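You operate a simulated robot arm through the tools that you are given. There is no shell and no other tool. Be economical: measure what you need, move in short steps, check, and stop when the job is done.

You are at the controls of a simulated robot arm. One attempt, no reset.

TASK
Wipe the stain off the spare cover, grease the bare patch on its rim and lay the cover gasket on.
Fine: grey pad, then the green brush with grease from the tin on the red cart; gasket last; pad and brush go back. Set down upright: grey pad, green brush. A coat counts when it lies all over at full strength: go over it till it gets no stronger. What is to be rubbed or washed off counts as gone when no trace of it is left.

The check looks at the end state, three seconds after you hand in, the way a careful person would. Anything else that was tipped, shoved, dropped, spilled or broken makes it a failure. Lids that push on must go on centred and level and be pressed home; caps that screw on are set level and turned clockwise until they are tight.

THE ROBOT
A 6-joint arm with a two-finger parallel gripper, fixed in place. Base frame: the origin is at the foot of the arm, x ahead of it, y to its left, z up. Units: mm, rad, N and s.
With the tool pointing down near the work surface it reaches from about 140 to 840 mm from the base axis. Its first joint turns from -2.897 to 2.897 rad. Payload 3.91 kg.
The tool frame sits at the grasp point between the pads (the TCP): z along the fingers, y along the line on which they close. The tips reach 30 mm beyond it. The gripper opens to 110 mm. The fingers are 20 mm wide and 10 mm thick; the gripper's body (48 by 112 mm) begins 55 mm behind the TCP.
Orientation is that of the tool frame in the base frame, as a unit quaternion [x, y, z, w]. With the fingers straight down and closing along the base's y, the tool's x points along the base's -x, its y along +y and its z along -z.

THE INTERFACE
- The arm moves only by the tool move_arm. Its argument "targets" is text: rows parted by semicolons, each of 7 numbers parted by spaces: the shift along the base's x, y, z in mm, then the turn, a rotation vector about the base's x, y, z in rad, then the finger opening in mm, from 0 to 110. In form: x y z rx ry rz gripper; .... A call has 1 to 12 rows; each row shifts and turns the commanded pose from where the row before left it. A row lasts 0.2 s, in which the tool goes at most 50 mm and 0.15 rad; a call with a longer step from one row to the next is refused whole, and so is a gripper value outside its range. Where a pose cannot be reached the arm comes as near as it can. A force on the tool above 80 N (or 10 N above the force at the start of the call, whichever is more), or a blocked arm, ends the call early, and 0.2 s more pass. Each finger travels about 108 mm/s and halts on what it meets, pressing with about 34 N; the grip force reading is that of the motor and also rises with nothing between the fingers. The clock runs only during rows and for 0.2 s after the last one: add rows that do not move to give the fingers time. It gives the time, the measured TCP pose, the force on the tool (base axes), the opening and the grip force at its end, in the units of the frame above (readings bear some noise), with the torque about the TCP (base axes, N m) and any sound that the robot's microphone picked up, and new pictures: "pictures" is both (left out), scene, wrist or none.
- Cameras (640 x 400 px; columns grow to the right, rows downward): "scene" is fixed at [398.1, 651.3, 1572]; the picture's right is [-0.99, -0.10, 0.00], its down [-0.04, 0.43, -0.90] and it looks along [0.09, -0.90, -0.43] (base axes); focal length 361 px, centre (320, 200). "wrist" rides on the gripper at [77, 7, -114] in the tool frame; the picture's right is [-0.09, 1.00, 0.00], its down [-0.80, -0.07, -0.59] and it looks along [-0.59, -0.05, 0.80] (tool axes); focal length 270 px, centre (320, 200).
- move_column(by): slides the trunk up (or, below 0, down) by that many mm; the arm rides with it, the base frame stays. It gives what a move gives, with no picture.
- measure_at(camera, pixels): for up to 12 pixels [column, row] of the newest picture of that camera ("zoom" is the newest enlarged one), the place [x, y, z] in the base frame of the surface seen there, good to about 3 mm. The clock stands still meanwhile.
- close_up(camera, box): a new picture of the part [left, top, right, bottom] of that camera's present view, enlarged. The clock stands still meanwhile.
- close_job(): hands the job in; it is judged then, once.

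Keep the steps short. Do not move on a guess: measure, check each grasp and each placing, and mend mistakes. In all there are 80 turns and 200 pictures (those below and enlarged ones count). Leave the gripper open and the arm clear of the work at the hand-in unless told otherwise, and finish with a single line.

The tools are called after ">>>" as a command line: name --argument value ..., lists and objects as JSON in quotes. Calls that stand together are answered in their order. move_arm: Moves the arm, as the interface text tells. Its arguments: {"type":"object","properties":{"targets":{"type":"string"},"pictures":{"type":"string","enum":["both","scene","wrist","none"]}},"required":["targets"]} The other tools are called the same way: move_column (by) slides the trunk up or down; measure_at (camera, pixels) gives the place of the surface under pixels of a picture; close_up (camera, box) takes an enlarged picture of a part of a camera's view; close_job () hands the job in.

At the start:

```text
clock: 0.0
tcp_pos: [185.9, -306.8, 1349.2]
ee_rot: [0.0, 1.0, 0.0, 0.001]
ft_force: [-0.5, -0.6, 0.7]
wrist_torque: [-0.04, -0.01, 0.01]
finger_gap: 110.1
gripper_force: 0.1
trunk travel left (down, up): [-475.0, 65.0]
```

scene: 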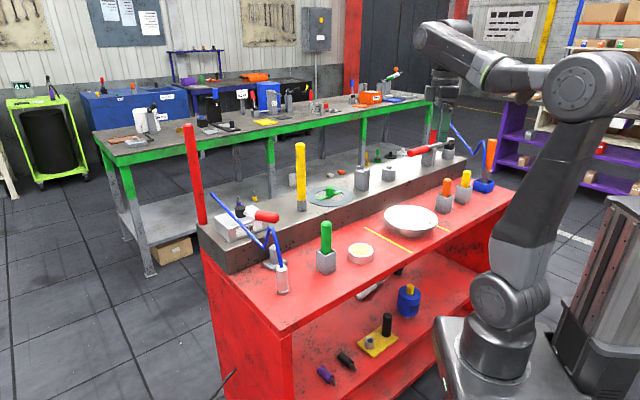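
wrist: 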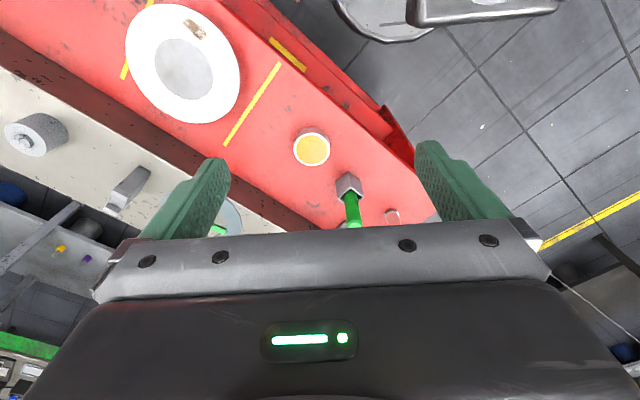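

I see a red cart with a white plate-like cover, a tin and a green brush in a block. I'll take close-ups of both ends of the cart first.

>>> close_up --camera "scene" --box '[200, 130, 360, 300]'

>>> close_up --camera "scene" --box '[340, 130, 510, 260]'

>>> close_up --camera "wrist" --box '[0, 0, 440, 240]'

```text
2.35 times, centred on (280, 215) of scene
```

zoom: 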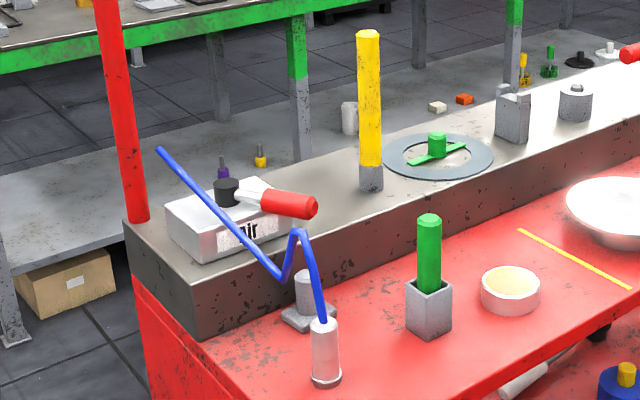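

```text
3.08 times, centred on (425, 195) of scene
```

zoom: 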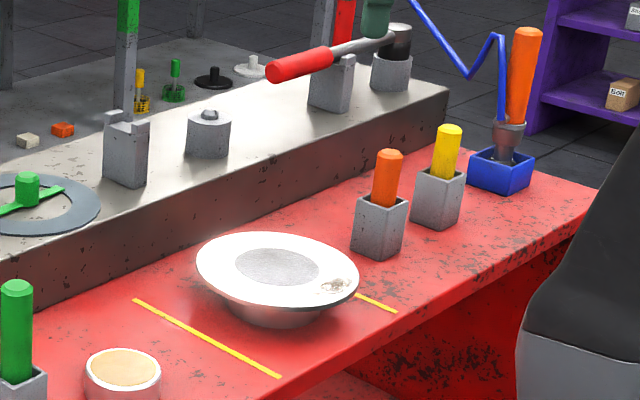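

```text
1.45 times, centred on (220, 120) of wrist
```

zoom: 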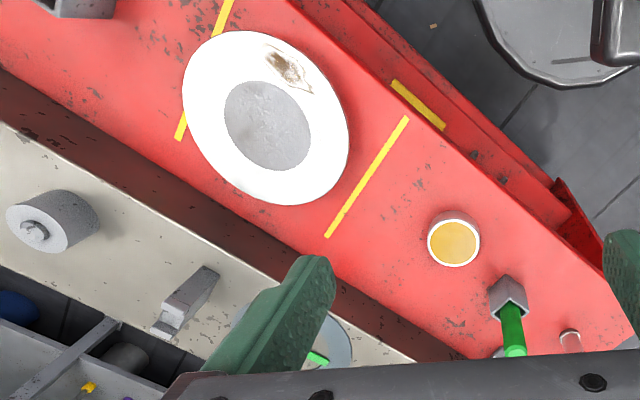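

I'll measure the key items: cover centre and rim, tin, brush, the grey block candidates, the ring and its green handle.

>>> measure_at --camera "scene" --pixels '[[411, 218], [384, 216], [437, 221], [361, 252], [326, 224], [326, 257], [362, 177], [388, 171], [333, 190], [310, 195], [356, 195], [272, 247]]'

>>> measure_at --camera "wrist" --pixels '[[186, 68], [195, 28], [185, 8], [190, 120], [128, 55], [239, 85], [311, 149], [348, 184], [36, 135], [130, 190], [300, 180], [120, 150]]'

>>> close_up --camera "wrist" --box '[110, 0, 260, 130]'

>>> close_up --camera "scene" --box '[300, 155, 410, 225]'

```text
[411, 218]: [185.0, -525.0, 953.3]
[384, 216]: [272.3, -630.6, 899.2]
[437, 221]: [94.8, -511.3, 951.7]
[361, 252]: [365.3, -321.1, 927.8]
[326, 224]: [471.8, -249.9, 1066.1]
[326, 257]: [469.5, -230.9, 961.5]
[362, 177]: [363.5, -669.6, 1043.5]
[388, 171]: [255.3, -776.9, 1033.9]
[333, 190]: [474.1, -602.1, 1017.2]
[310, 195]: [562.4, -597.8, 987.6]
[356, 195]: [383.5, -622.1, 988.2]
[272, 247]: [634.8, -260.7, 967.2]
```

```text
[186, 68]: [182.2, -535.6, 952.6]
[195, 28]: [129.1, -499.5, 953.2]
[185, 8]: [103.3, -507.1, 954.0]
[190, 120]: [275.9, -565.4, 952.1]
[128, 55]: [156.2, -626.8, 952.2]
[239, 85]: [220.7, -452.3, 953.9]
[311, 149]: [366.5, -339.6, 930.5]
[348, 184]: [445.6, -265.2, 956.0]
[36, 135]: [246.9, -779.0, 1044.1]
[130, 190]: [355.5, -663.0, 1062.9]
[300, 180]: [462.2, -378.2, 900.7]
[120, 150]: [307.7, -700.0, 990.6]
```

```text
3.08 times, centred on (185, 65) of wrist
```

zoom: 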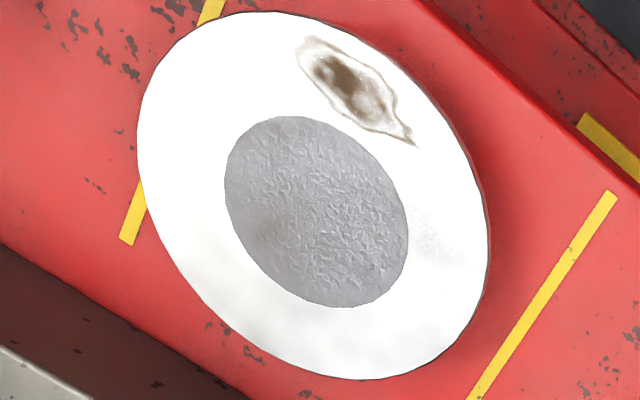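

```text
5.71 times, centred on (355, 190) of scene
```

zoom: 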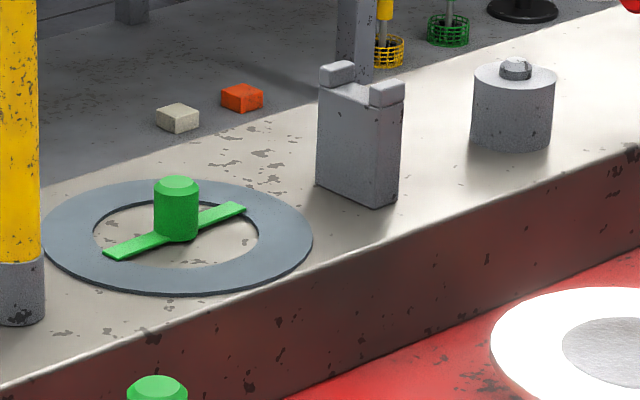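

The grey base with a knob near (272,257) may be the pad. I'll zoom in on it and on the blue zigzag thing next to it.

>>> close_up --camera "scene" --box '[235, 200, 345, 305]'

>>> measure_at --camera "scene" --pixels '[[273, 248], [272, 262], [266, 265], [277, 268], [282, 268], [282, 292], [273, 230], [268, 246], [240, 220], [212, 194], [325, 240], [326, 268]]'

>>> close_up --camera "wrist" --box '[280, 120, 440, 240]'

```text
3.81 times, centred on (290, 252) of scene
```

zoom: 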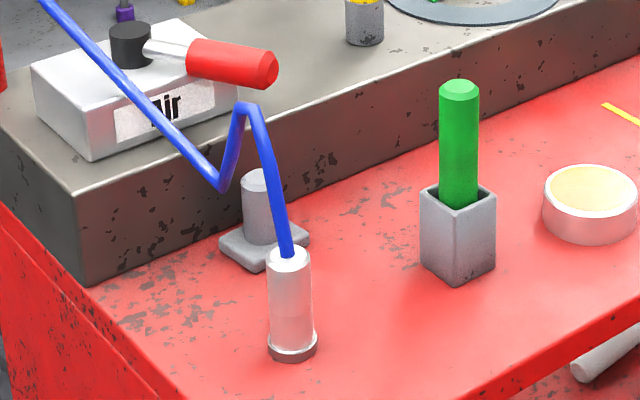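

```text
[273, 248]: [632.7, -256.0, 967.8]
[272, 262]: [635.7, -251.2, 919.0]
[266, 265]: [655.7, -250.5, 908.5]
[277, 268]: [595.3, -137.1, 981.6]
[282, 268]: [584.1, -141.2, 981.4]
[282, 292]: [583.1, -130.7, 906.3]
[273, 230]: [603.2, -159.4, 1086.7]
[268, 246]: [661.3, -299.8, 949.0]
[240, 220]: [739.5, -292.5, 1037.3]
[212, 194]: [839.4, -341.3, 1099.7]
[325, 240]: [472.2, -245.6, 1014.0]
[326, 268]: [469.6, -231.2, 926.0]
```

```text
3.33 times, centred on (360, 180) of wrist
```

zoom: 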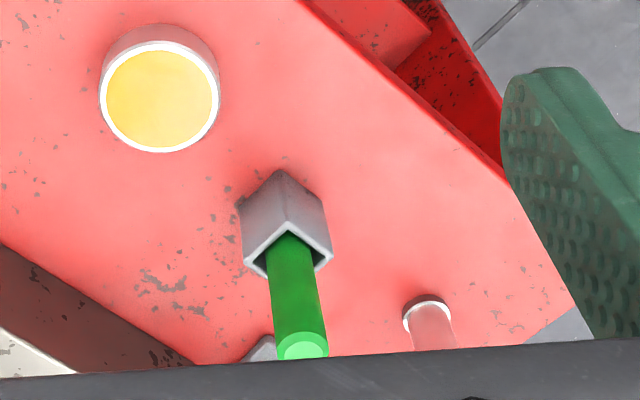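

The pad is the square base with a round stub, at about (634,-265). Next I'll measure the tall obstacles (yellow post, red post, lever) and the ledge edge.

>>> measure_at --camera "scene" --pixels '[[300, 145], [301, 205], [188, 126], [203, 222], [264, 215], [232, 268], [400, 195], [465, 158], [205, 265], [448, 180], [466, 175], [412, 152]]'

>>> move_arm --targets "40 0 -10 0 0 0 110;45 0 -10 0 0 0 110;45 0 -10 0 0 0 110;45 0 -10 0 0 0 110;45 0 -10 0 0 0 110;45 0 -10 0 0 0 110"

```text
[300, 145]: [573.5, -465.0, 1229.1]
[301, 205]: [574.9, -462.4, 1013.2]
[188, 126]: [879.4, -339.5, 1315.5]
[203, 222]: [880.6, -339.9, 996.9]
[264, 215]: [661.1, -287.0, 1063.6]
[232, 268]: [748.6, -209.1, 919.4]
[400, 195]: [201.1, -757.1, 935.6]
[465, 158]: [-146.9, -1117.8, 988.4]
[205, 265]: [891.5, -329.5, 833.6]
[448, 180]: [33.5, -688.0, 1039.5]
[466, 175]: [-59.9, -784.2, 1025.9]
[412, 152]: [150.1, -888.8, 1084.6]
```

```text
clock: 1.4
tcp_pos: [453.1, -304.2, 1288.3]
ee_rot: [0.001, 1.0, 0.001, 0.0]
ft_force: [-0.4, 0.1, -1.2]
wrist_torque: [0.0, 0.02, 0.02]
finger_gap: 110.1
gripper_force: 0.0
trunk travel left (down, up): [-475.0, 65.0]
```

scene: 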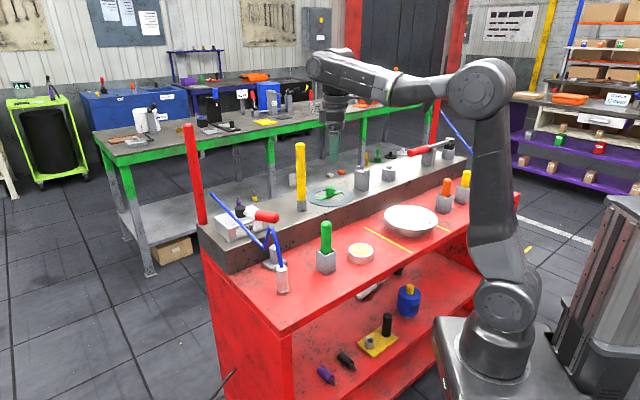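
wrist: 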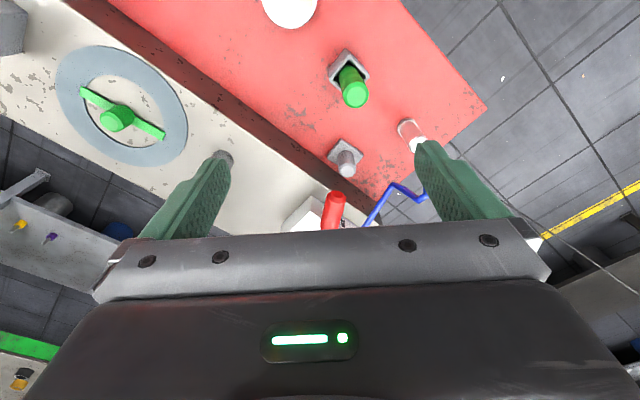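

Good top view. I'll zoom in and measure the pad, ledge edge, wire, lever and gasket here.

>>> close_up --camera "wrist" --box '[280, 30, 460, 240]'

>>> measure_at --camera "wrist" --pixels '[[346, 170], [343, 141], [332, 156], [361, 158], [350, 167], [309, 165], [367, 217], [393, 186], [422, 198], [411, 130], [334, 200], [343, 196]]'

>>> measure_at --camera "wrist" --pixels '[[121, 111], [85, 93], [160, 133], [121, 47], [58, 90], [186, 130], [125, 165], [346, 52], [354, 95], [355, 72], [330, 72], [368, 70]]'

```text
1.90 times, centred on (370, 135) of wrist
```

zoom: 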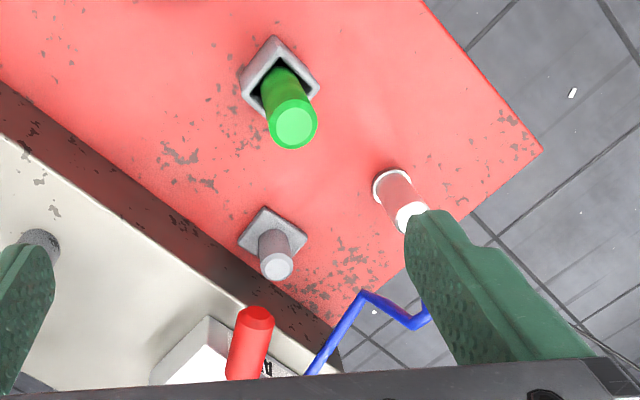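

```text
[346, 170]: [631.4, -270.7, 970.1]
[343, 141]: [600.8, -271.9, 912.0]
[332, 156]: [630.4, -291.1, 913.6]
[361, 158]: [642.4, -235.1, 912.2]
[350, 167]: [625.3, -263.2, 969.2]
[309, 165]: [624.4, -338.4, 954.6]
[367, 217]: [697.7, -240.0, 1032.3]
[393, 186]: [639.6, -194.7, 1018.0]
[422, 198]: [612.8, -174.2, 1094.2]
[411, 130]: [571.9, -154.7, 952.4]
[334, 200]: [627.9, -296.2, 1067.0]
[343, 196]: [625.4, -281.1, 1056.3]
```

```text
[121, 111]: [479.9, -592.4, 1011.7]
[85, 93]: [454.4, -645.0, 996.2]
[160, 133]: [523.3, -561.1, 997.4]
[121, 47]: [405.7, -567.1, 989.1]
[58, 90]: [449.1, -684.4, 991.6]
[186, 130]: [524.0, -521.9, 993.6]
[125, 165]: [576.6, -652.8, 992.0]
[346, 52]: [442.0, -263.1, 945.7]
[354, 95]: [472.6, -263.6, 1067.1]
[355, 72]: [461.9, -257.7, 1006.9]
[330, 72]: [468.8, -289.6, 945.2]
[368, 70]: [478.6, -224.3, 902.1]
```

The lever tip sits at about (627,-294,1065) and the blue wire at about (640,-195,1018), with the pad stub at (633,-265) between them. A vertical gripper would hit the lever. I'll lean the tool 30° back towards the robot, turned by -0.42 rad, and come in along the tool axis. First I go to a standoff.

>>> move_arm --targets "9 13 -15 0 0 -0.1393 60;9 13 -15 0 0 -0.1393 60;9 13 -15 0 0 -0.1393 60;9 13 -16 -0.0532 -0.1197 0 60;9 13 -16 -0.0532 -0.1197 0 60;8 13 -16 -0.0532 -0.1197 0 60;8 14 -15 -0.0532 -0.1197 0 60;0 0 0 0 0 0 60"

```text
clock: 3.2
tcp_pos: [513.9, -213.3, 1180.3]
ee_rot: [0.201, 0.945, -0.054, 0.254]
ft_force: [-0.1, 0.9, -0.5]
wrist_torque: [-0.03, 0.01, 0.03]
finger_gap: 59.7
gripper_force: 0.1
trunk travel left (down, up): [-475.0, 65.0]
```

scene: 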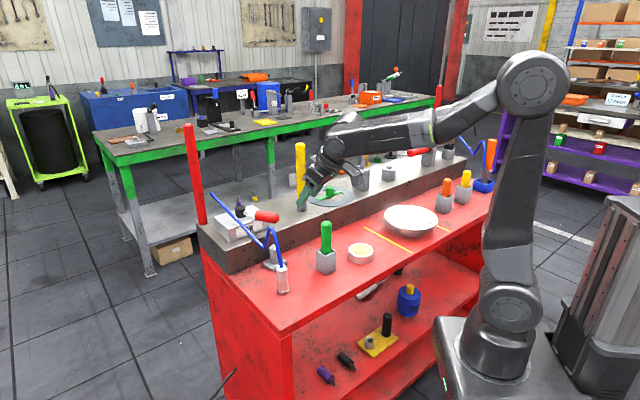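
wrist: 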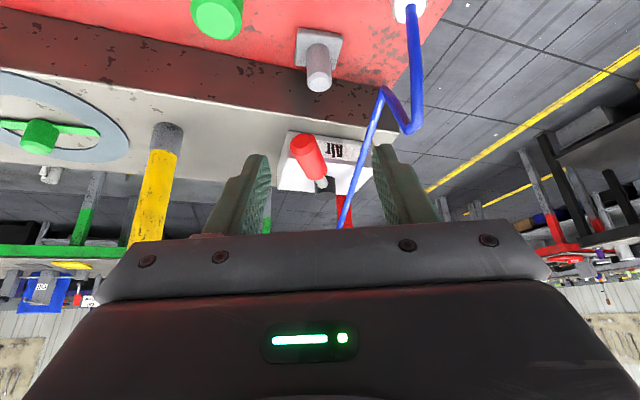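

I'm at the standoff. I'll re-measure stub, lever tip and wire from here.

>>> measure_at --camera "wrist" --pixels '[[320, 84], [319, 58], [331, 68], [308, 68], [299, 140], [308, 178], [294, 145], [323, 150], [380, 92], [407, 131], [418, 60], [350, 200]]'

>>> measure_at --camera "wrist" --pixels '[[300, 30], [342, 38], [295, 65], [336, 67], [320, 47], [320, 77]]'

>>> close_up --camera "wrist" --box '[250, 10, 450, 220]'

```text
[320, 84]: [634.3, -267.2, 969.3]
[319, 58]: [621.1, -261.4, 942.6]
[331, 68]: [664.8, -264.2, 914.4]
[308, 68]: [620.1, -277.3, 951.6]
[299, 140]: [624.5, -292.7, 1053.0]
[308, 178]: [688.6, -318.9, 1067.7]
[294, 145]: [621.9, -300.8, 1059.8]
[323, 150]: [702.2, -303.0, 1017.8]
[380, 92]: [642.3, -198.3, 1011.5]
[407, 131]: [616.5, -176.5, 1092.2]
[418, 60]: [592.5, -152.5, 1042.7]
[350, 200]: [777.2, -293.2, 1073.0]
```

```text
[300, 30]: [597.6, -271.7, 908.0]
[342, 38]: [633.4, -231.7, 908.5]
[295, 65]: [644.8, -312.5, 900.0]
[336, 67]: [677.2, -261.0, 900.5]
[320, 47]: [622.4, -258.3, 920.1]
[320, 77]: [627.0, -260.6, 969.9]
```

```text
1.90 times, centred on (350, 115) of wrist
```

zoom: 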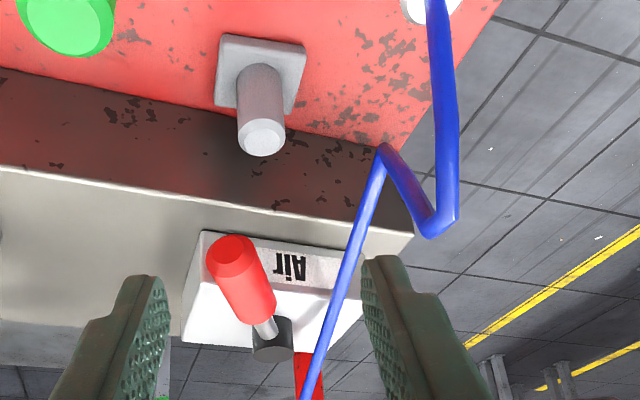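

Stub axis is confirmed at about (633,-266), top at 970. I'll advance along the tool axis, stopping about 70 mm short to look.

>>> move_arm --targets "20.5 -9.2 -39 0 0 0 60;20.5 -9.2 -39 0 0 0 60;20.5 -9.2 -39 0 0 0 60;20.5 -9.2 -39 0 0 0 60;0 0 0 0 0 0 60"

```text
clock: 4.4
tcp_pos: [596.1, -249.7, 1023.4]
ee_rot: [0.201, 0.944, -0.054, 0.254]
ft_force: [0.0, 0.6, 0.0]
wrist_torque: [0.01, 0.02, -0.01]
finger_gap: 60.2
gripper_force: 0.1
trunk travel left (down, up): [-475.0, 65.0]
```

scene: 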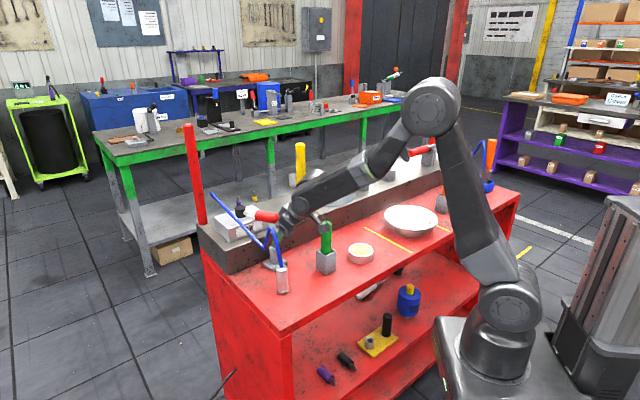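
wrist: 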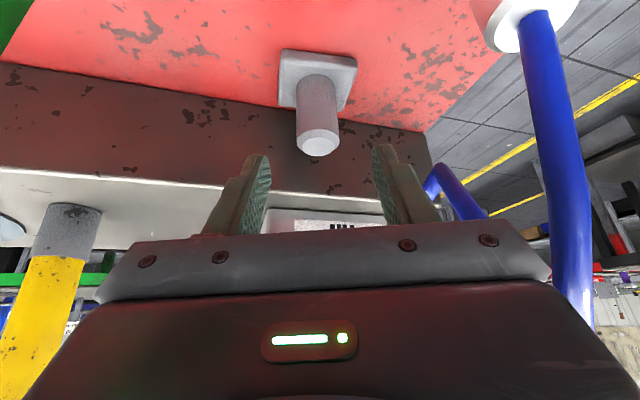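

Aligned, with the stub centred between the fingers. I'll check clearance to the green brush in the scene.

>>> close_up --camera "scene" --box '[220, 170, 380, 290]'

>>> measure_at --camera "wrist" --pixels '[[318, 150], [298, 105], [338, 105], [318, 130], [580, 180], [432, 180]]'

```text
3.33 times, centred on (300, 230) of scene
```

zoom: 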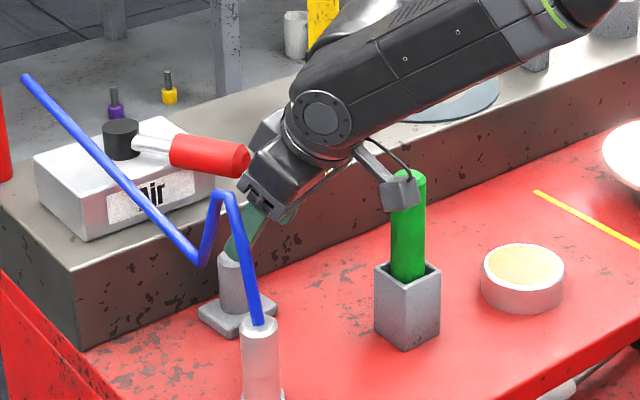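

```text
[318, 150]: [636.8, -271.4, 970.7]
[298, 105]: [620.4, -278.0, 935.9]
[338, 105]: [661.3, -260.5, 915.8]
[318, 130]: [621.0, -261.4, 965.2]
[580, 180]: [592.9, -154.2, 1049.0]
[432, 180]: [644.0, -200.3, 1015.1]
```

Camera housing is clear of the brush and moving away from it. I'll finish the approach to (633,-266,952) and then grip.

>>> move_arm --targets "12.3 -5.4 -23.5 0 0 0 60;12.3 -5.4 -23.5 0 0 0 60;12.3 -5.4 -23.5 0 0 0 60;0 0 0 0 0 0 60"

>>> close_up --camera "scene" --box '[220, 170, 380, 290]'

```text
clock: 5.4
tcp_pos: [633.2, -267.4, 952.7]
ee_rot: [0.201, 0.945, -0.053, 0.253]
ft_force: [0.6, 0.0, -0.2]
wrist_torque: [0.01, -0.02, 0.02]
finger_gap: 60.2
gripper_force: 0.0
trunk travel left (down, up): [-475.0, 65.0]
```

scene: 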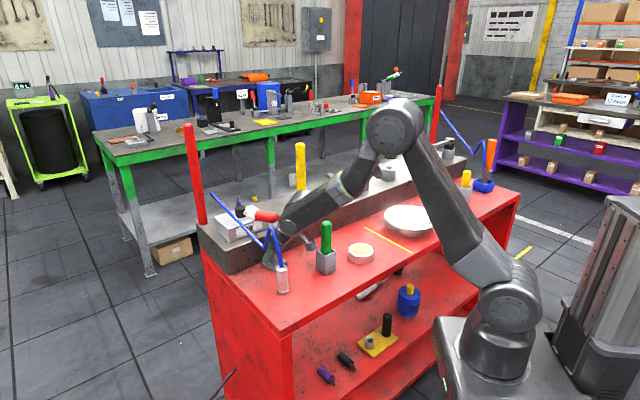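
wrist: 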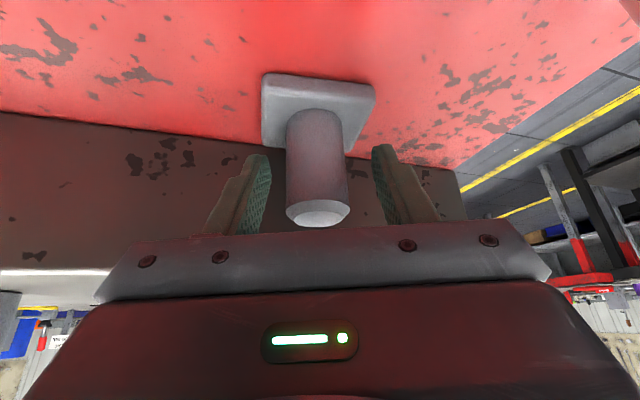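

```text
3.33 times, centred on (300, 230) of scene
```

zoom: 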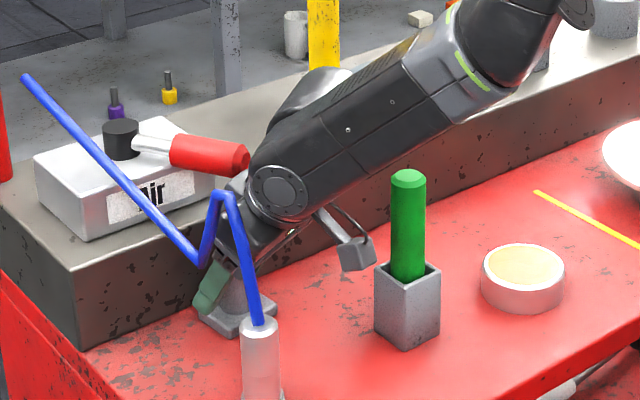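

Stub is between the fingers and nothing is touching. I'll close the grip.

>>> move_arm --targets "0 0 0 0 0 0 30;0 0 0 0 0 0 15;0 0 0 0 0 0 10;0 0 0 0 0 0 10"

```text
clock: 6.4
tcp_pos: [632.4, -264.6, 954.6]
ee_rot: [0.201, 0.945, -0.054, 0.254]
ft_force: [-0.2, -0.7, -0.3]
wrist_torque: [0.0, -0.02, 0.01]
finger_gap: 30.2
gripper_force: 33.9
trunk travel left (down, up): [-475.0, 65.0]
```

scene: 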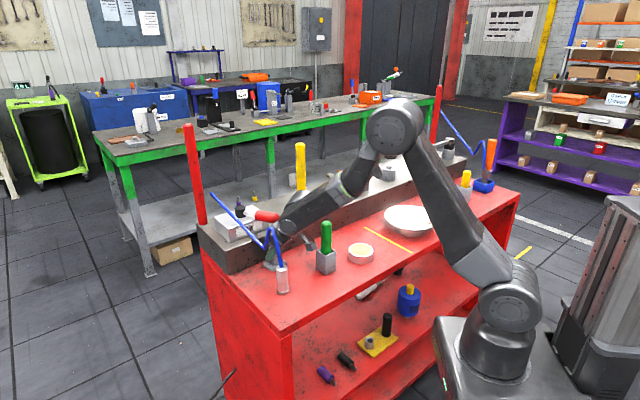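
wrist: 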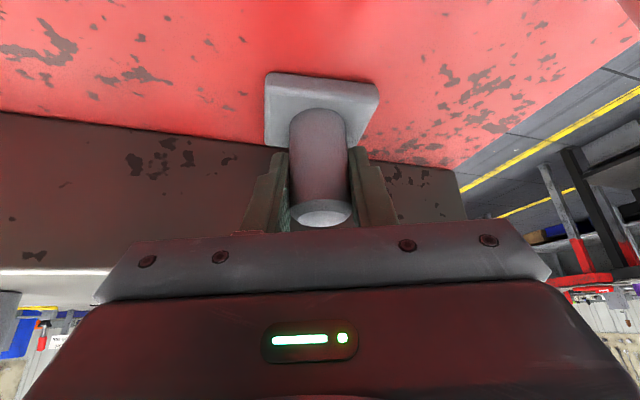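

Gripped (30 mm gap). I'll lift straight up a little, then retreat along the tool axis.

>>> move_arm --targets "0 0 8 0 0 0 10;0 0 8 0 0 0 10;-12 5.4 24 0 0 0 10;-18 8 34 0 0 0 10;-20 9 38 0 0 0 10;-20 9 38 0 0 0 10;-15 7 38 0 0 0 10;-10 5 38 0 0 0 10;0 0 0 0 0 0 10"

>>> close_up --camera "scene" --box '[220, 120, 380, 290]'

```text
clock: 8.4
tcp_pos: [538.0, -222.7, 1178.8]
ee_rot: [0.201, 0.945, -0.054, 0.253]
ft_force: [0.3, 0.5, -0.6]
wrist_torque: [-0.01, 0.0, -0.02]
finger_gap: 30.1
gripper_force: 34.5
trunk travel left (down, up): [-475.0, 65.0]
```

scene: 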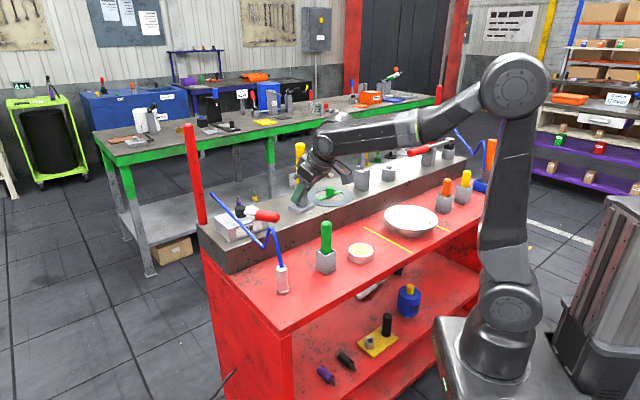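
wrist: 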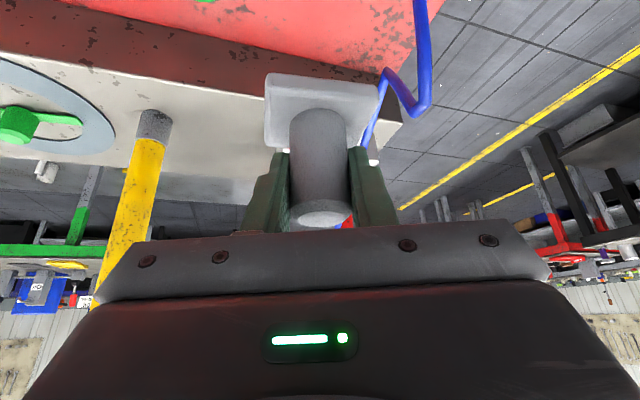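

```text
2.35 times, centred on (300, 205) of scene
```

zoom: 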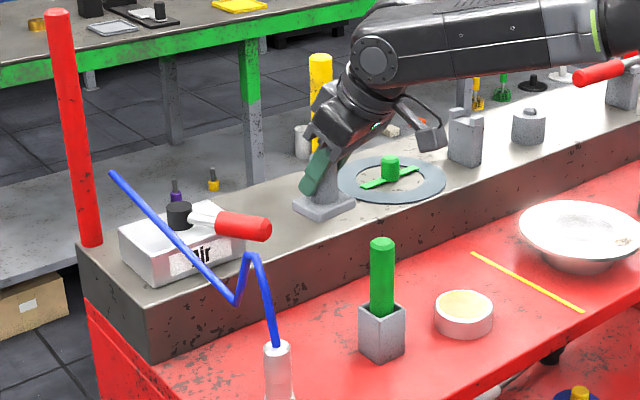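

Pad held level. I'll carry it over to the cover, yawing so the lean points back to the base.

>>> move_arm --targets "-34 -27 0 0 0 -0.082 10;-34 -27 0 0 0 -0.082 10;-34 -27 0 0 0 -0.082 10;-34 -27 0 0 0 -0.082 10;-34 -27 0 0 0 -0.082 10;-34 -27 -5 0 0 -0.082 10;-34 -27 -5 0 0 -0.082 10;-34 -27 -5 0 0 -0.082 10;-34 -27 -5 0 0 -0.082 10;-34 -27 -10 0 0 -0.082 10;0 0 0 0 0 0 10"

>>> close_up --camera "scene" --box '[340, 130, 500, 270]'

```text
clock: 10.8
tcp_pos: [198.6, -493.1, 1149.5]
ee_rot: [0.56, 0.787, -0.15, 0.212]
ft_force: [0.4, -0.3, -1.0]
wrist_torque: [0.01, -0.02, -0.01]
finger_gap: 30.3
gripper_force: 33.5
trunk travel left (down, up): [-475.0, 65.0]
```

scene: 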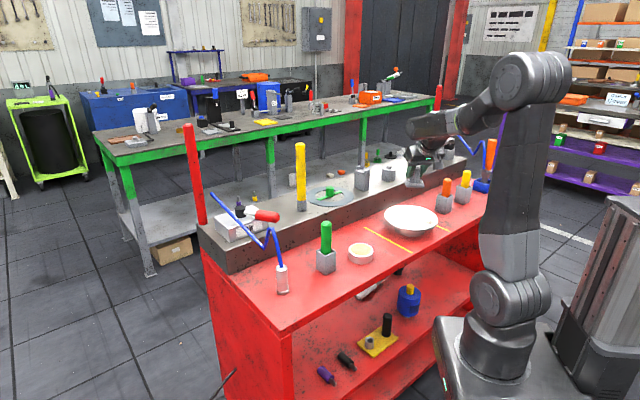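
wrist: 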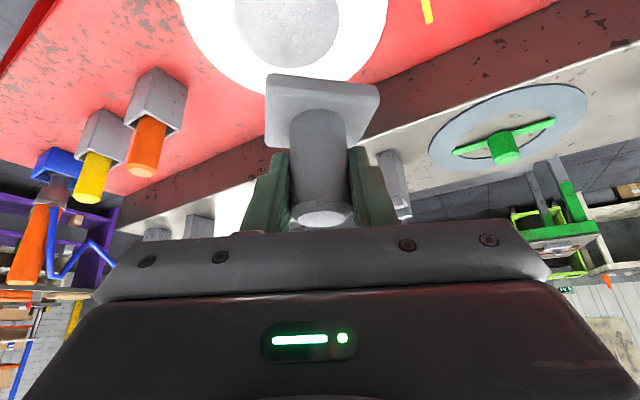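

```text
2.86 times, centred on (420, 200) of scene
```

zoom: 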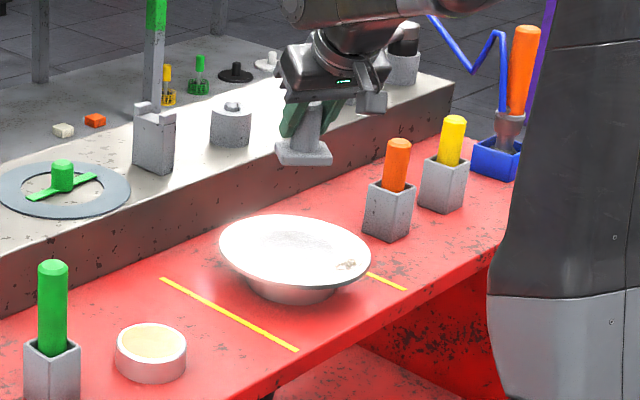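

Next I measure the stain, the rim extents and the orange brush block.

>>> measure_at --camera "zoom" --pixels '[[347, 265], [338, 263], [355, 262], [345, 270], [222, 240], [369, 255], [300, 283], [285, 218], [390, 185], [397, 150], [280, 285], [330, 288]]'

>>> measure_at --camera "wrist" --pixels '[[237, 25], [338, 25], [290, 65], [198, 50], [350, 60], [148, 130], [140, 172], [183, 90], [165, 125], [270, 95], [375, 100], [320, 220]]'

>>> close_up --camera "scene" --box '[380, 195, 445, 240]'

```text
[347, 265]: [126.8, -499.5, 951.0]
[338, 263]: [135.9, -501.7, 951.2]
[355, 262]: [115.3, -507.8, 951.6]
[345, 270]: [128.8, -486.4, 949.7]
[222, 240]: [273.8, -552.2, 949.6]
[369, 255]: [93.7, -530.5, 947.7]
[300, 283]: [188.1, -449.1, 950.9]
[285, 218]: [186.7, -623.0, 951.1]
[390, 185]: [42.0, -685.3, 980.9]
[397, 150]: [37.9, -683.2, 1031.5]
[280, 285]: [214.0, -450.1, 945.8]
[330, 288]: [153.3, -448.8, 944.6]
```

```text
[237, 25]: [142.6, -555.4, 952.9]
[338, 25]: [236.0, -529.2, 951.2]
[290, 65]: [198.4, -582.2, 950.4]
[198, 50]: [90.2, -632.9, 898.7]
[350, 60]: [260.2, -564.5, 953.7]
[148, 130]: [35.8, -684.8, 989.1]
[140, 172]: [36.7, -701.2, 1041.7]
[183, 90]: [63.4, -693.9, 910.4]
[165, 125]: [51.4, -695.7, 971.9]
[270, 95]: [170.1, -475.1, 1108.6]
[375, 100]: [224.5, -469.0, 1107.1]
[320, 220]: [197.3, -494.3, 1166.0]
```

```text
8.89 times, centred on (412, 218) of scene
```

zoom: 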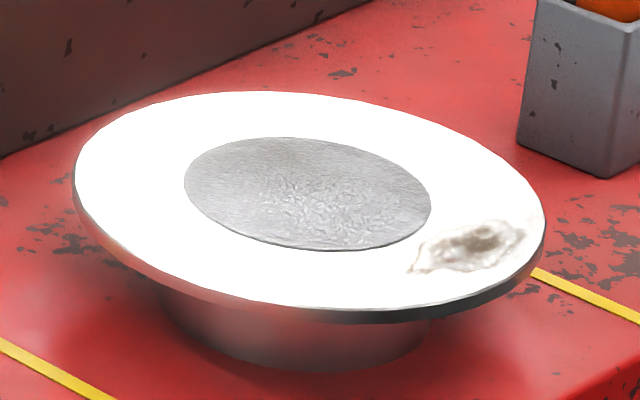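

The stain is centred at about (127,-499), and the cover centre is (184,-536), R about 90, top 952. Pad bottom is TCP-53.5, so contact should come at TCP z of about 1005. I'll descend to just above the stain.

>>> move_arm --targets "-22 -3 -40 0 0 0 10;-22 -3 -40 0 0 0 10;-22 -4 -40 0 0 0 10;0 0 -16 0 0 0 10;0 0 0 0 0 0 10"

>>> close_up --camera "scene" --box '[370, 160, 470, 240]'

```text
clock: 12.0
tcp_pos: [132.3, -502.4, 1013.9]
ee_rot: [0.561, 0.786, -0.149, 0.21]
ft_force: [-0.2, 0.0, 0.4]
wrist_torque: [0.01, 0.0, -0.03]
finger_gap: 30.0
gripper_force: 33.9
trunk travel left (down, up): [-475.0, 65.0]
```

scene: 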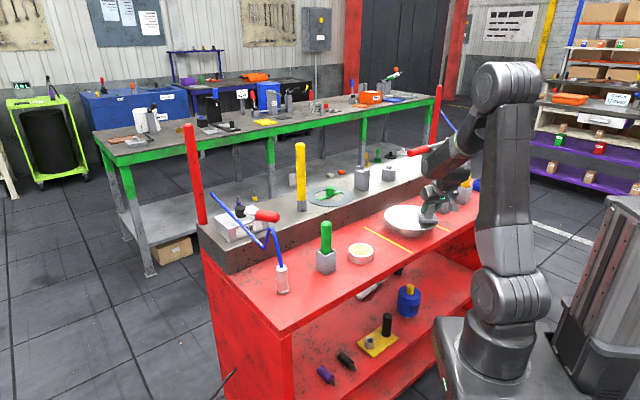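
wrist: 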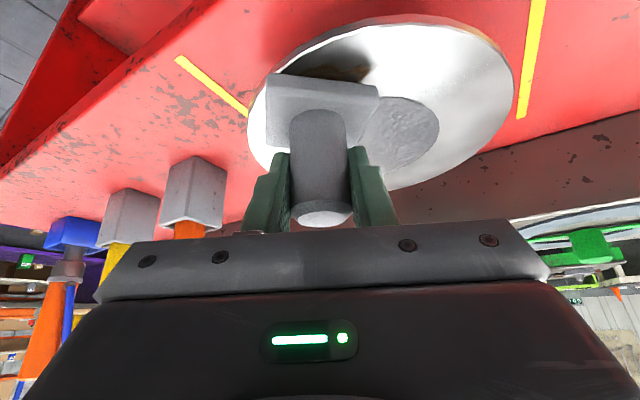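

```text
5.00 times, centred on (420, 200) of scene
```

zoom: 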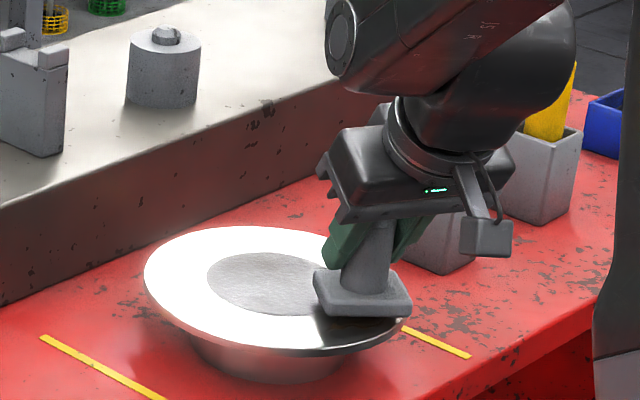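

Just above the rim. I'll lower it gently to contact.

>>> move_arm --targets "0 0 -4 0 0 0 10;0 0 -3 0 0 0 10;0 0 -1 0 0 0 10;0 0 0 0 0 0 10" --pictures "wrist"

```text
clock: 13.0
tcp_pos: [130.8, -501.5, 1005.5]
ee_rot: [0.561, 0.786, -0.151, 0.211]
ft_force: [0.8, 0.3, 3.6]
wrist_torque: [0.03, 0.06, -0.02]
finger_gap: 30.1
gripper_force: 34.1
trunk travel left (down, up): [-475.0, 65.0]
```

wrist: 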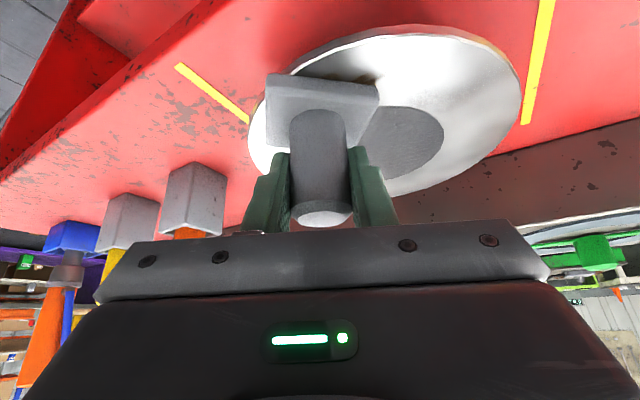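

Contact at about 3.5 N. I'll rub with short strokes over the stain.

>>> move_arm --targets "6 10 0 0 0 0 10;6 10 0 0 0 0 10;-6 -10 0 0 0 0 10;-6 -10 0 0 0 0 10;-6 -9 0 0 0 0 10;6 9 0 0 0 0 10;-5 6 0 0 0 0 10;6 10 0 0 0 0 10;6 10 0 0 0 0 10;-6 -10 0 0 0 0 10;-6 -10 0 0 0 0 10;5 -6 0 0 0 0 10"

>>> close_up --camera "scene" --box '[370, 180, 470, 250]'

```text
clock: 15.6
tcp_pos: [129.4, -502.8, 1005.4]
ee_rot: [0.561, 0.786, -0.151, 0.212]
ft_force: [-2.5, 2.3, 4.1]
wrist_torque: [0.05, 0.21, -0.06]
finger_gap: 30.2
gripper_force: 34.0
trunk travel left (down, up): [-475.0, 65.0]
```

scene: 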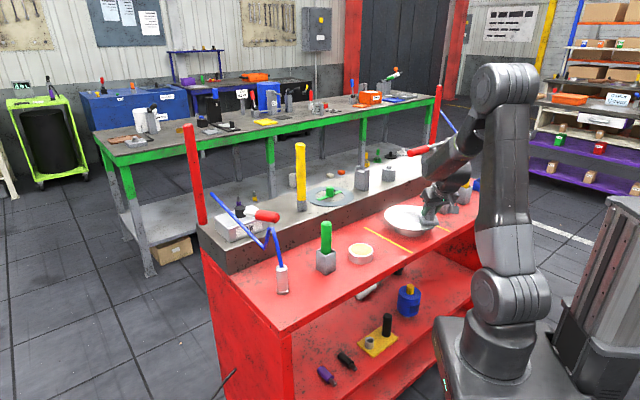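
wrist: 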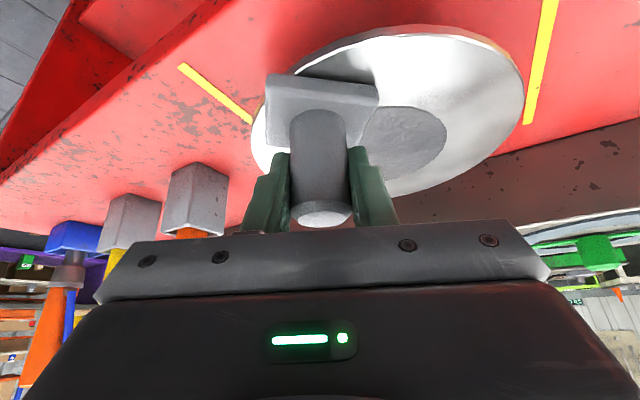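

```text
5.71 times, centred on (420, 215) of scene
```

zoom: 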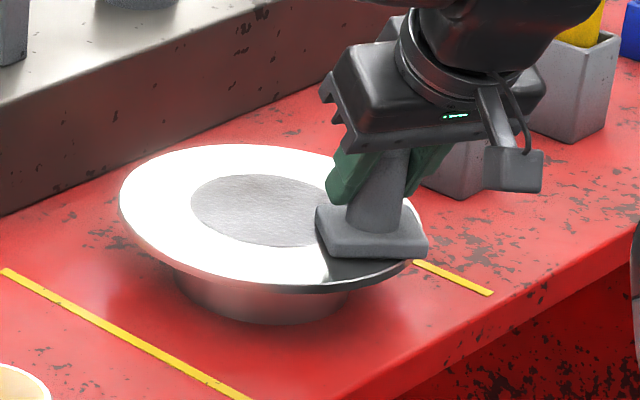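

Stain looks mostly gone. I'll lift to inspect.

>>> move_arm --targets "0 0 20 0 0 0 10;0 0 40 0 0 0 10;0 -20 40 0 0 0 10;0 -40 20 0 0 0 10;0 0 0 0 0 0 10"

>>> close_up --camera "scene" --box '[380, 195, 445, 240]'

>>> close_up --camera "wrist" --box '[200, 0, 440, 120]'

```text
clock: 16.8
tcp_pos: [130.6, -562.5, 1126.5]
ee_rot: [0.561, 0.786, -0.15, 0.211]
ft_force: [-1.1, -0.1, -1.2]
wrist_torque: [0.0, -0.01, 0.0]
finger_gap: 30.2
gripper_force: 34.4
trunk travel left (down, up): [-475.0, 65.0]
```

scene: 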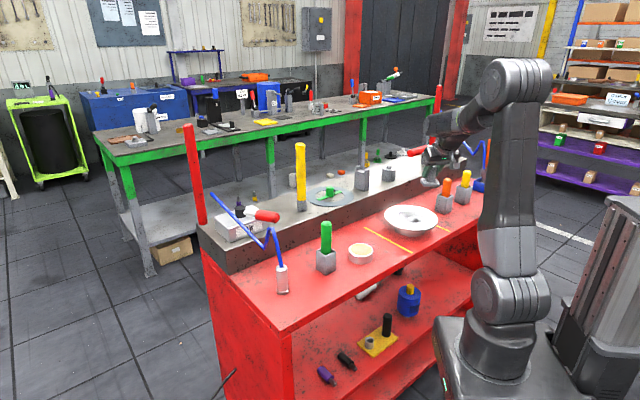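
wrist: 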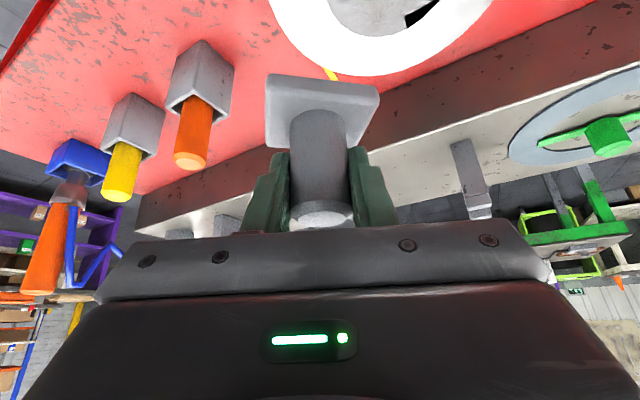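

```text
8.89 times, centred on (412, 218) of scene
```

zoom: 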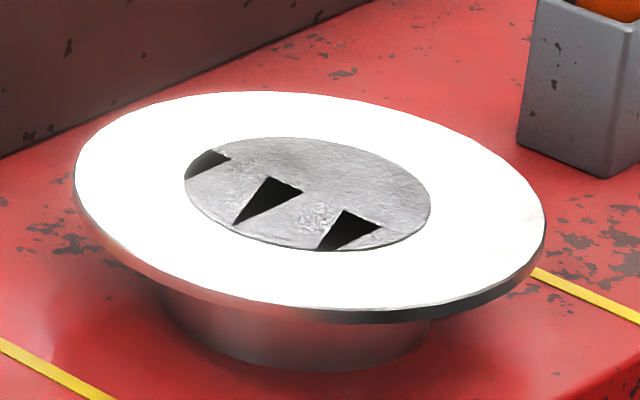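

```text
2.67 times, centred on (320, 60) of wrist
```

zoom: 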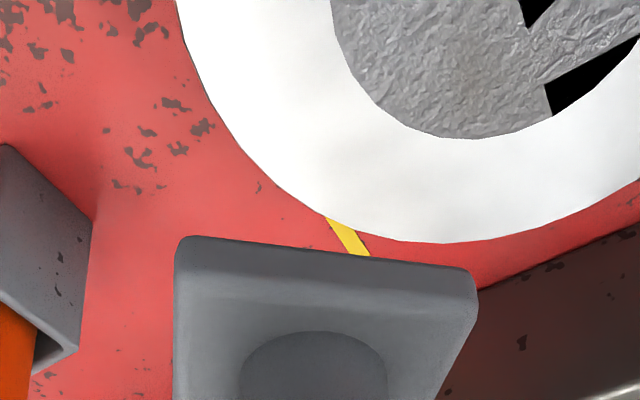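

The stain is gone from the rim, but dark wedges now show in the grey centre. I'll look closer: reflection, or damage?

>>> close_up --camera "scene" --box '[395, 205, 430, 227]'

>>> measure_at --camera "scene" --pixels '[[400.5, 213.5], [407, 217.5], [415, 221], [411, 218], [404, 219], [420, 216]]'

>>> move_arm --targets "40 0 20 0 0 0 10;40 0 20 0 0 0 10;0 40 20 0 0 0 10;0 40 20 0 0 0 10;0 30 0 0 0 0 10;0 0 0 0 0 0 10"

>>> close_up --camera "scene" --box '[380, 195, 445, 240]'

```text
16.00 times, centred on (412, 216) of scene
```

zoom: 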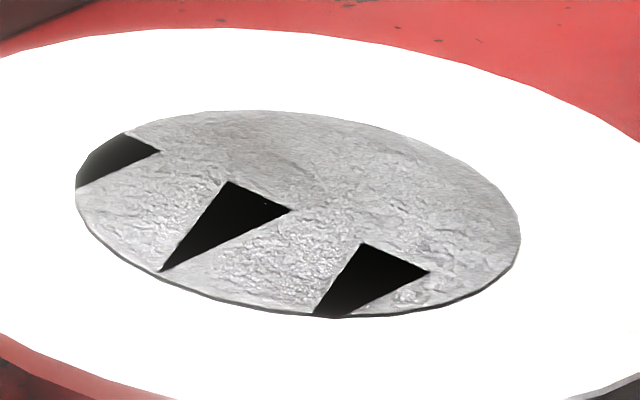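

```text
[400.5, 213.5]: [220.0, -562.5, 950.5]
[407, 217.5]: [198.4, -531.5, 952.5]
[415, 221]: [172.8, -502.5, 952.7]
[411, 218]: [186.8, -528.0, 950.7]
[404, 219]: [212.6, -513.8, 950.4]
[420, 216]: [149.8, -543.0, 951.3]
```

```text
clock: 18.2
tcp_pos: [211.7, -454.0, 1207.1]
ee_rot: [0.561, 0.786, -0.15, 0.21]
ft_force: [0.2, -0.4, -0.2]
wrist_torque: [-0.02, 0.0, 0.0]
finger_gap: 29.9
gripper_force: 33.8
trunk travel left (down, up): [-475.0, 65.0]
```

scene: 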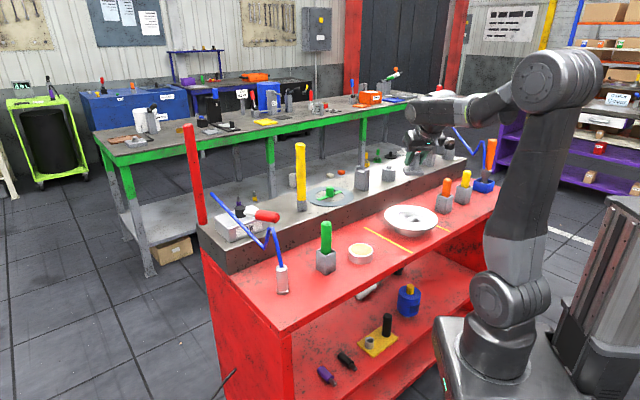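
wrist: 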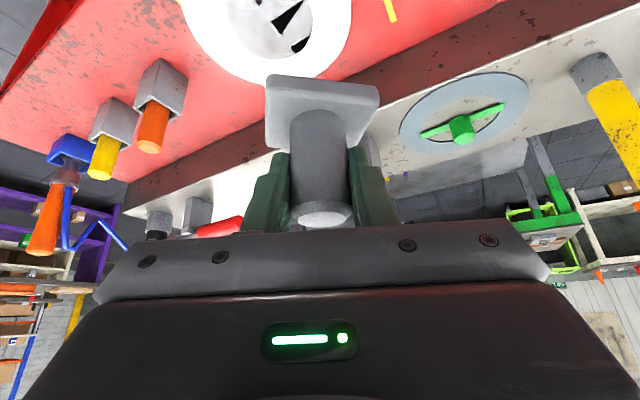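

```text
8.89 times, centred on (412, 218) of scene
```

zoom: 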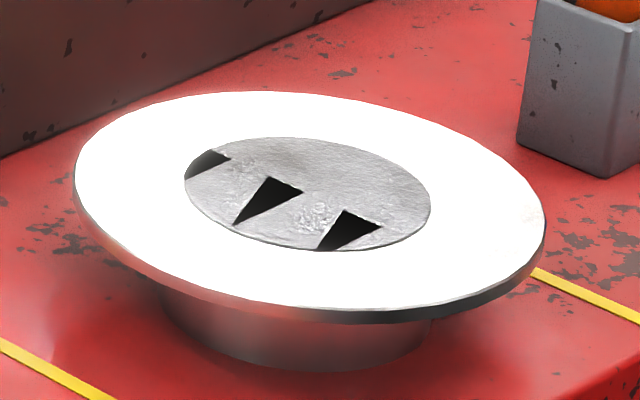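

The wedges stay after the arm moved, so they are tears: the crinkled centre is a foil the pad overlapped. I can't undo that, so I'll keep off it from here and report it at the end. I'll shift sideways to inspect the rim with the wrist camera for any stain left and to find the bare patch.

>>> move_arm --targets "40 0 -10 0 0 0 10;40 -10 -10 0 0 0 10;30 -15 -10 0 0 0 10;20 -15 -10 0 0 0 10;0 0 0 0 0 0 10" --pictures "wrist"

>>> close_up --camera "wrist" --box '[100, 0, 300, 125]'

>>> close_up --camera "scene" --box '[415, 205, 445, 230]'

```text
clock: 19.4
tcp_pos: [339.7, -494.3, 1166.1]
ee_rot: [0.561, 0.786, -0.15, 0.21]
ft_force: [-0.8, 0.4, -0.7]
wrist_torque: [0.01, -0.01, -0.03]
finger_gap: 30.4
gripper_force: 34.5
trunk travel left (down, up): [-475.0, 65.0]
```

wrist: 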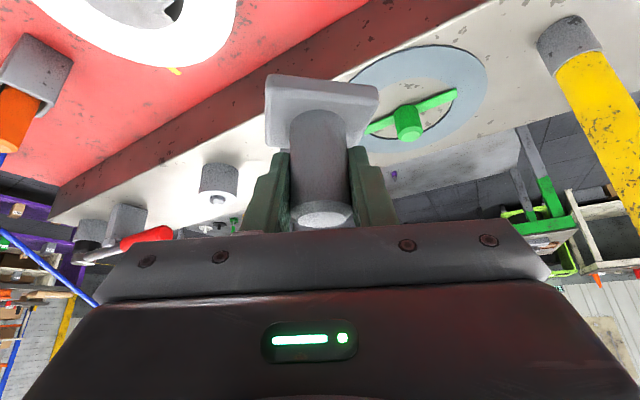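

```text
3.20 times, centred on (200, 62) of wrist
```

zoom: 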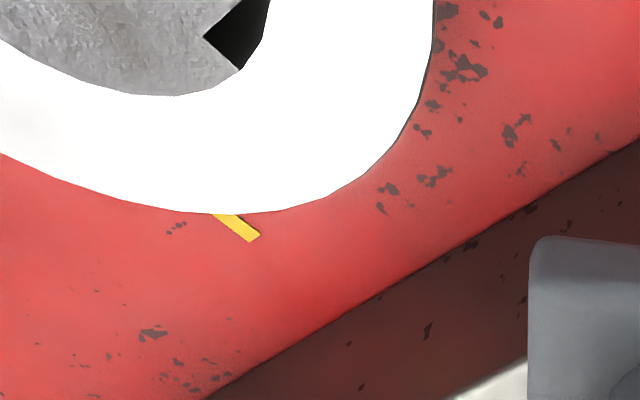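

```text
16.00 times, centred on (430, 218) of scene
```

zoom: 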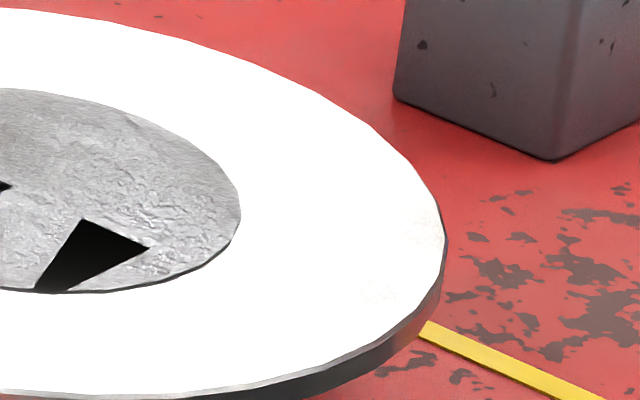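

There's faint residue near the outer right edge, around zoom (430,215) and (375,290). I'll measure those spots.

>>> measure_at --camera "zoom" --pixels '[[430, 215], [425, 245], [375, 290], [400, 275], [300, 340], [440, 230]]'

>>> move_arm --targets "-40 20 0 0 0 0 10;-40 30 0 0 0 0 10;-40 30 0 0 0 0 10;-40 30 0 0 0 0 10;-30 20 0 0 0 0 10;-20 0 0 0 0 0 10;0 0 0 0.07 -0.02 0 10;0 0 0 0 0 0 10" --pictures "wrist"

```text
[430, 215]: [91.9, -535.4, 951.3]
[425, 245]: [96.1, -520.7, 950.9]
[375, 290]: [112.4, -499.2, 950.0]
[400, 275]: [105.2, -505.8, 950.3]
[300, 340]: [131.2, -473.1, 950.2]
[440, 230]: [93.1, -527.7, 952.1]
```

```text
clock: 21.2
tcp_pos: [130.9, -362.8, 1166.5]
ee_rot: [0.569, 0.79, -0.116, 0.199]
ft_force: [0.0, 0.1, -0.9]
wrist_torque: [0.02, 0.02, 0.01]
finger_gap: 30.4
gripper_force: 33.9
trunk travel left (down, up): [-475.0, 65.0]
```

wrist: 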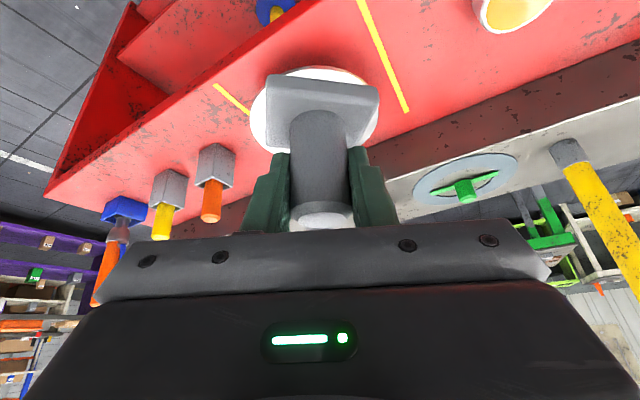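

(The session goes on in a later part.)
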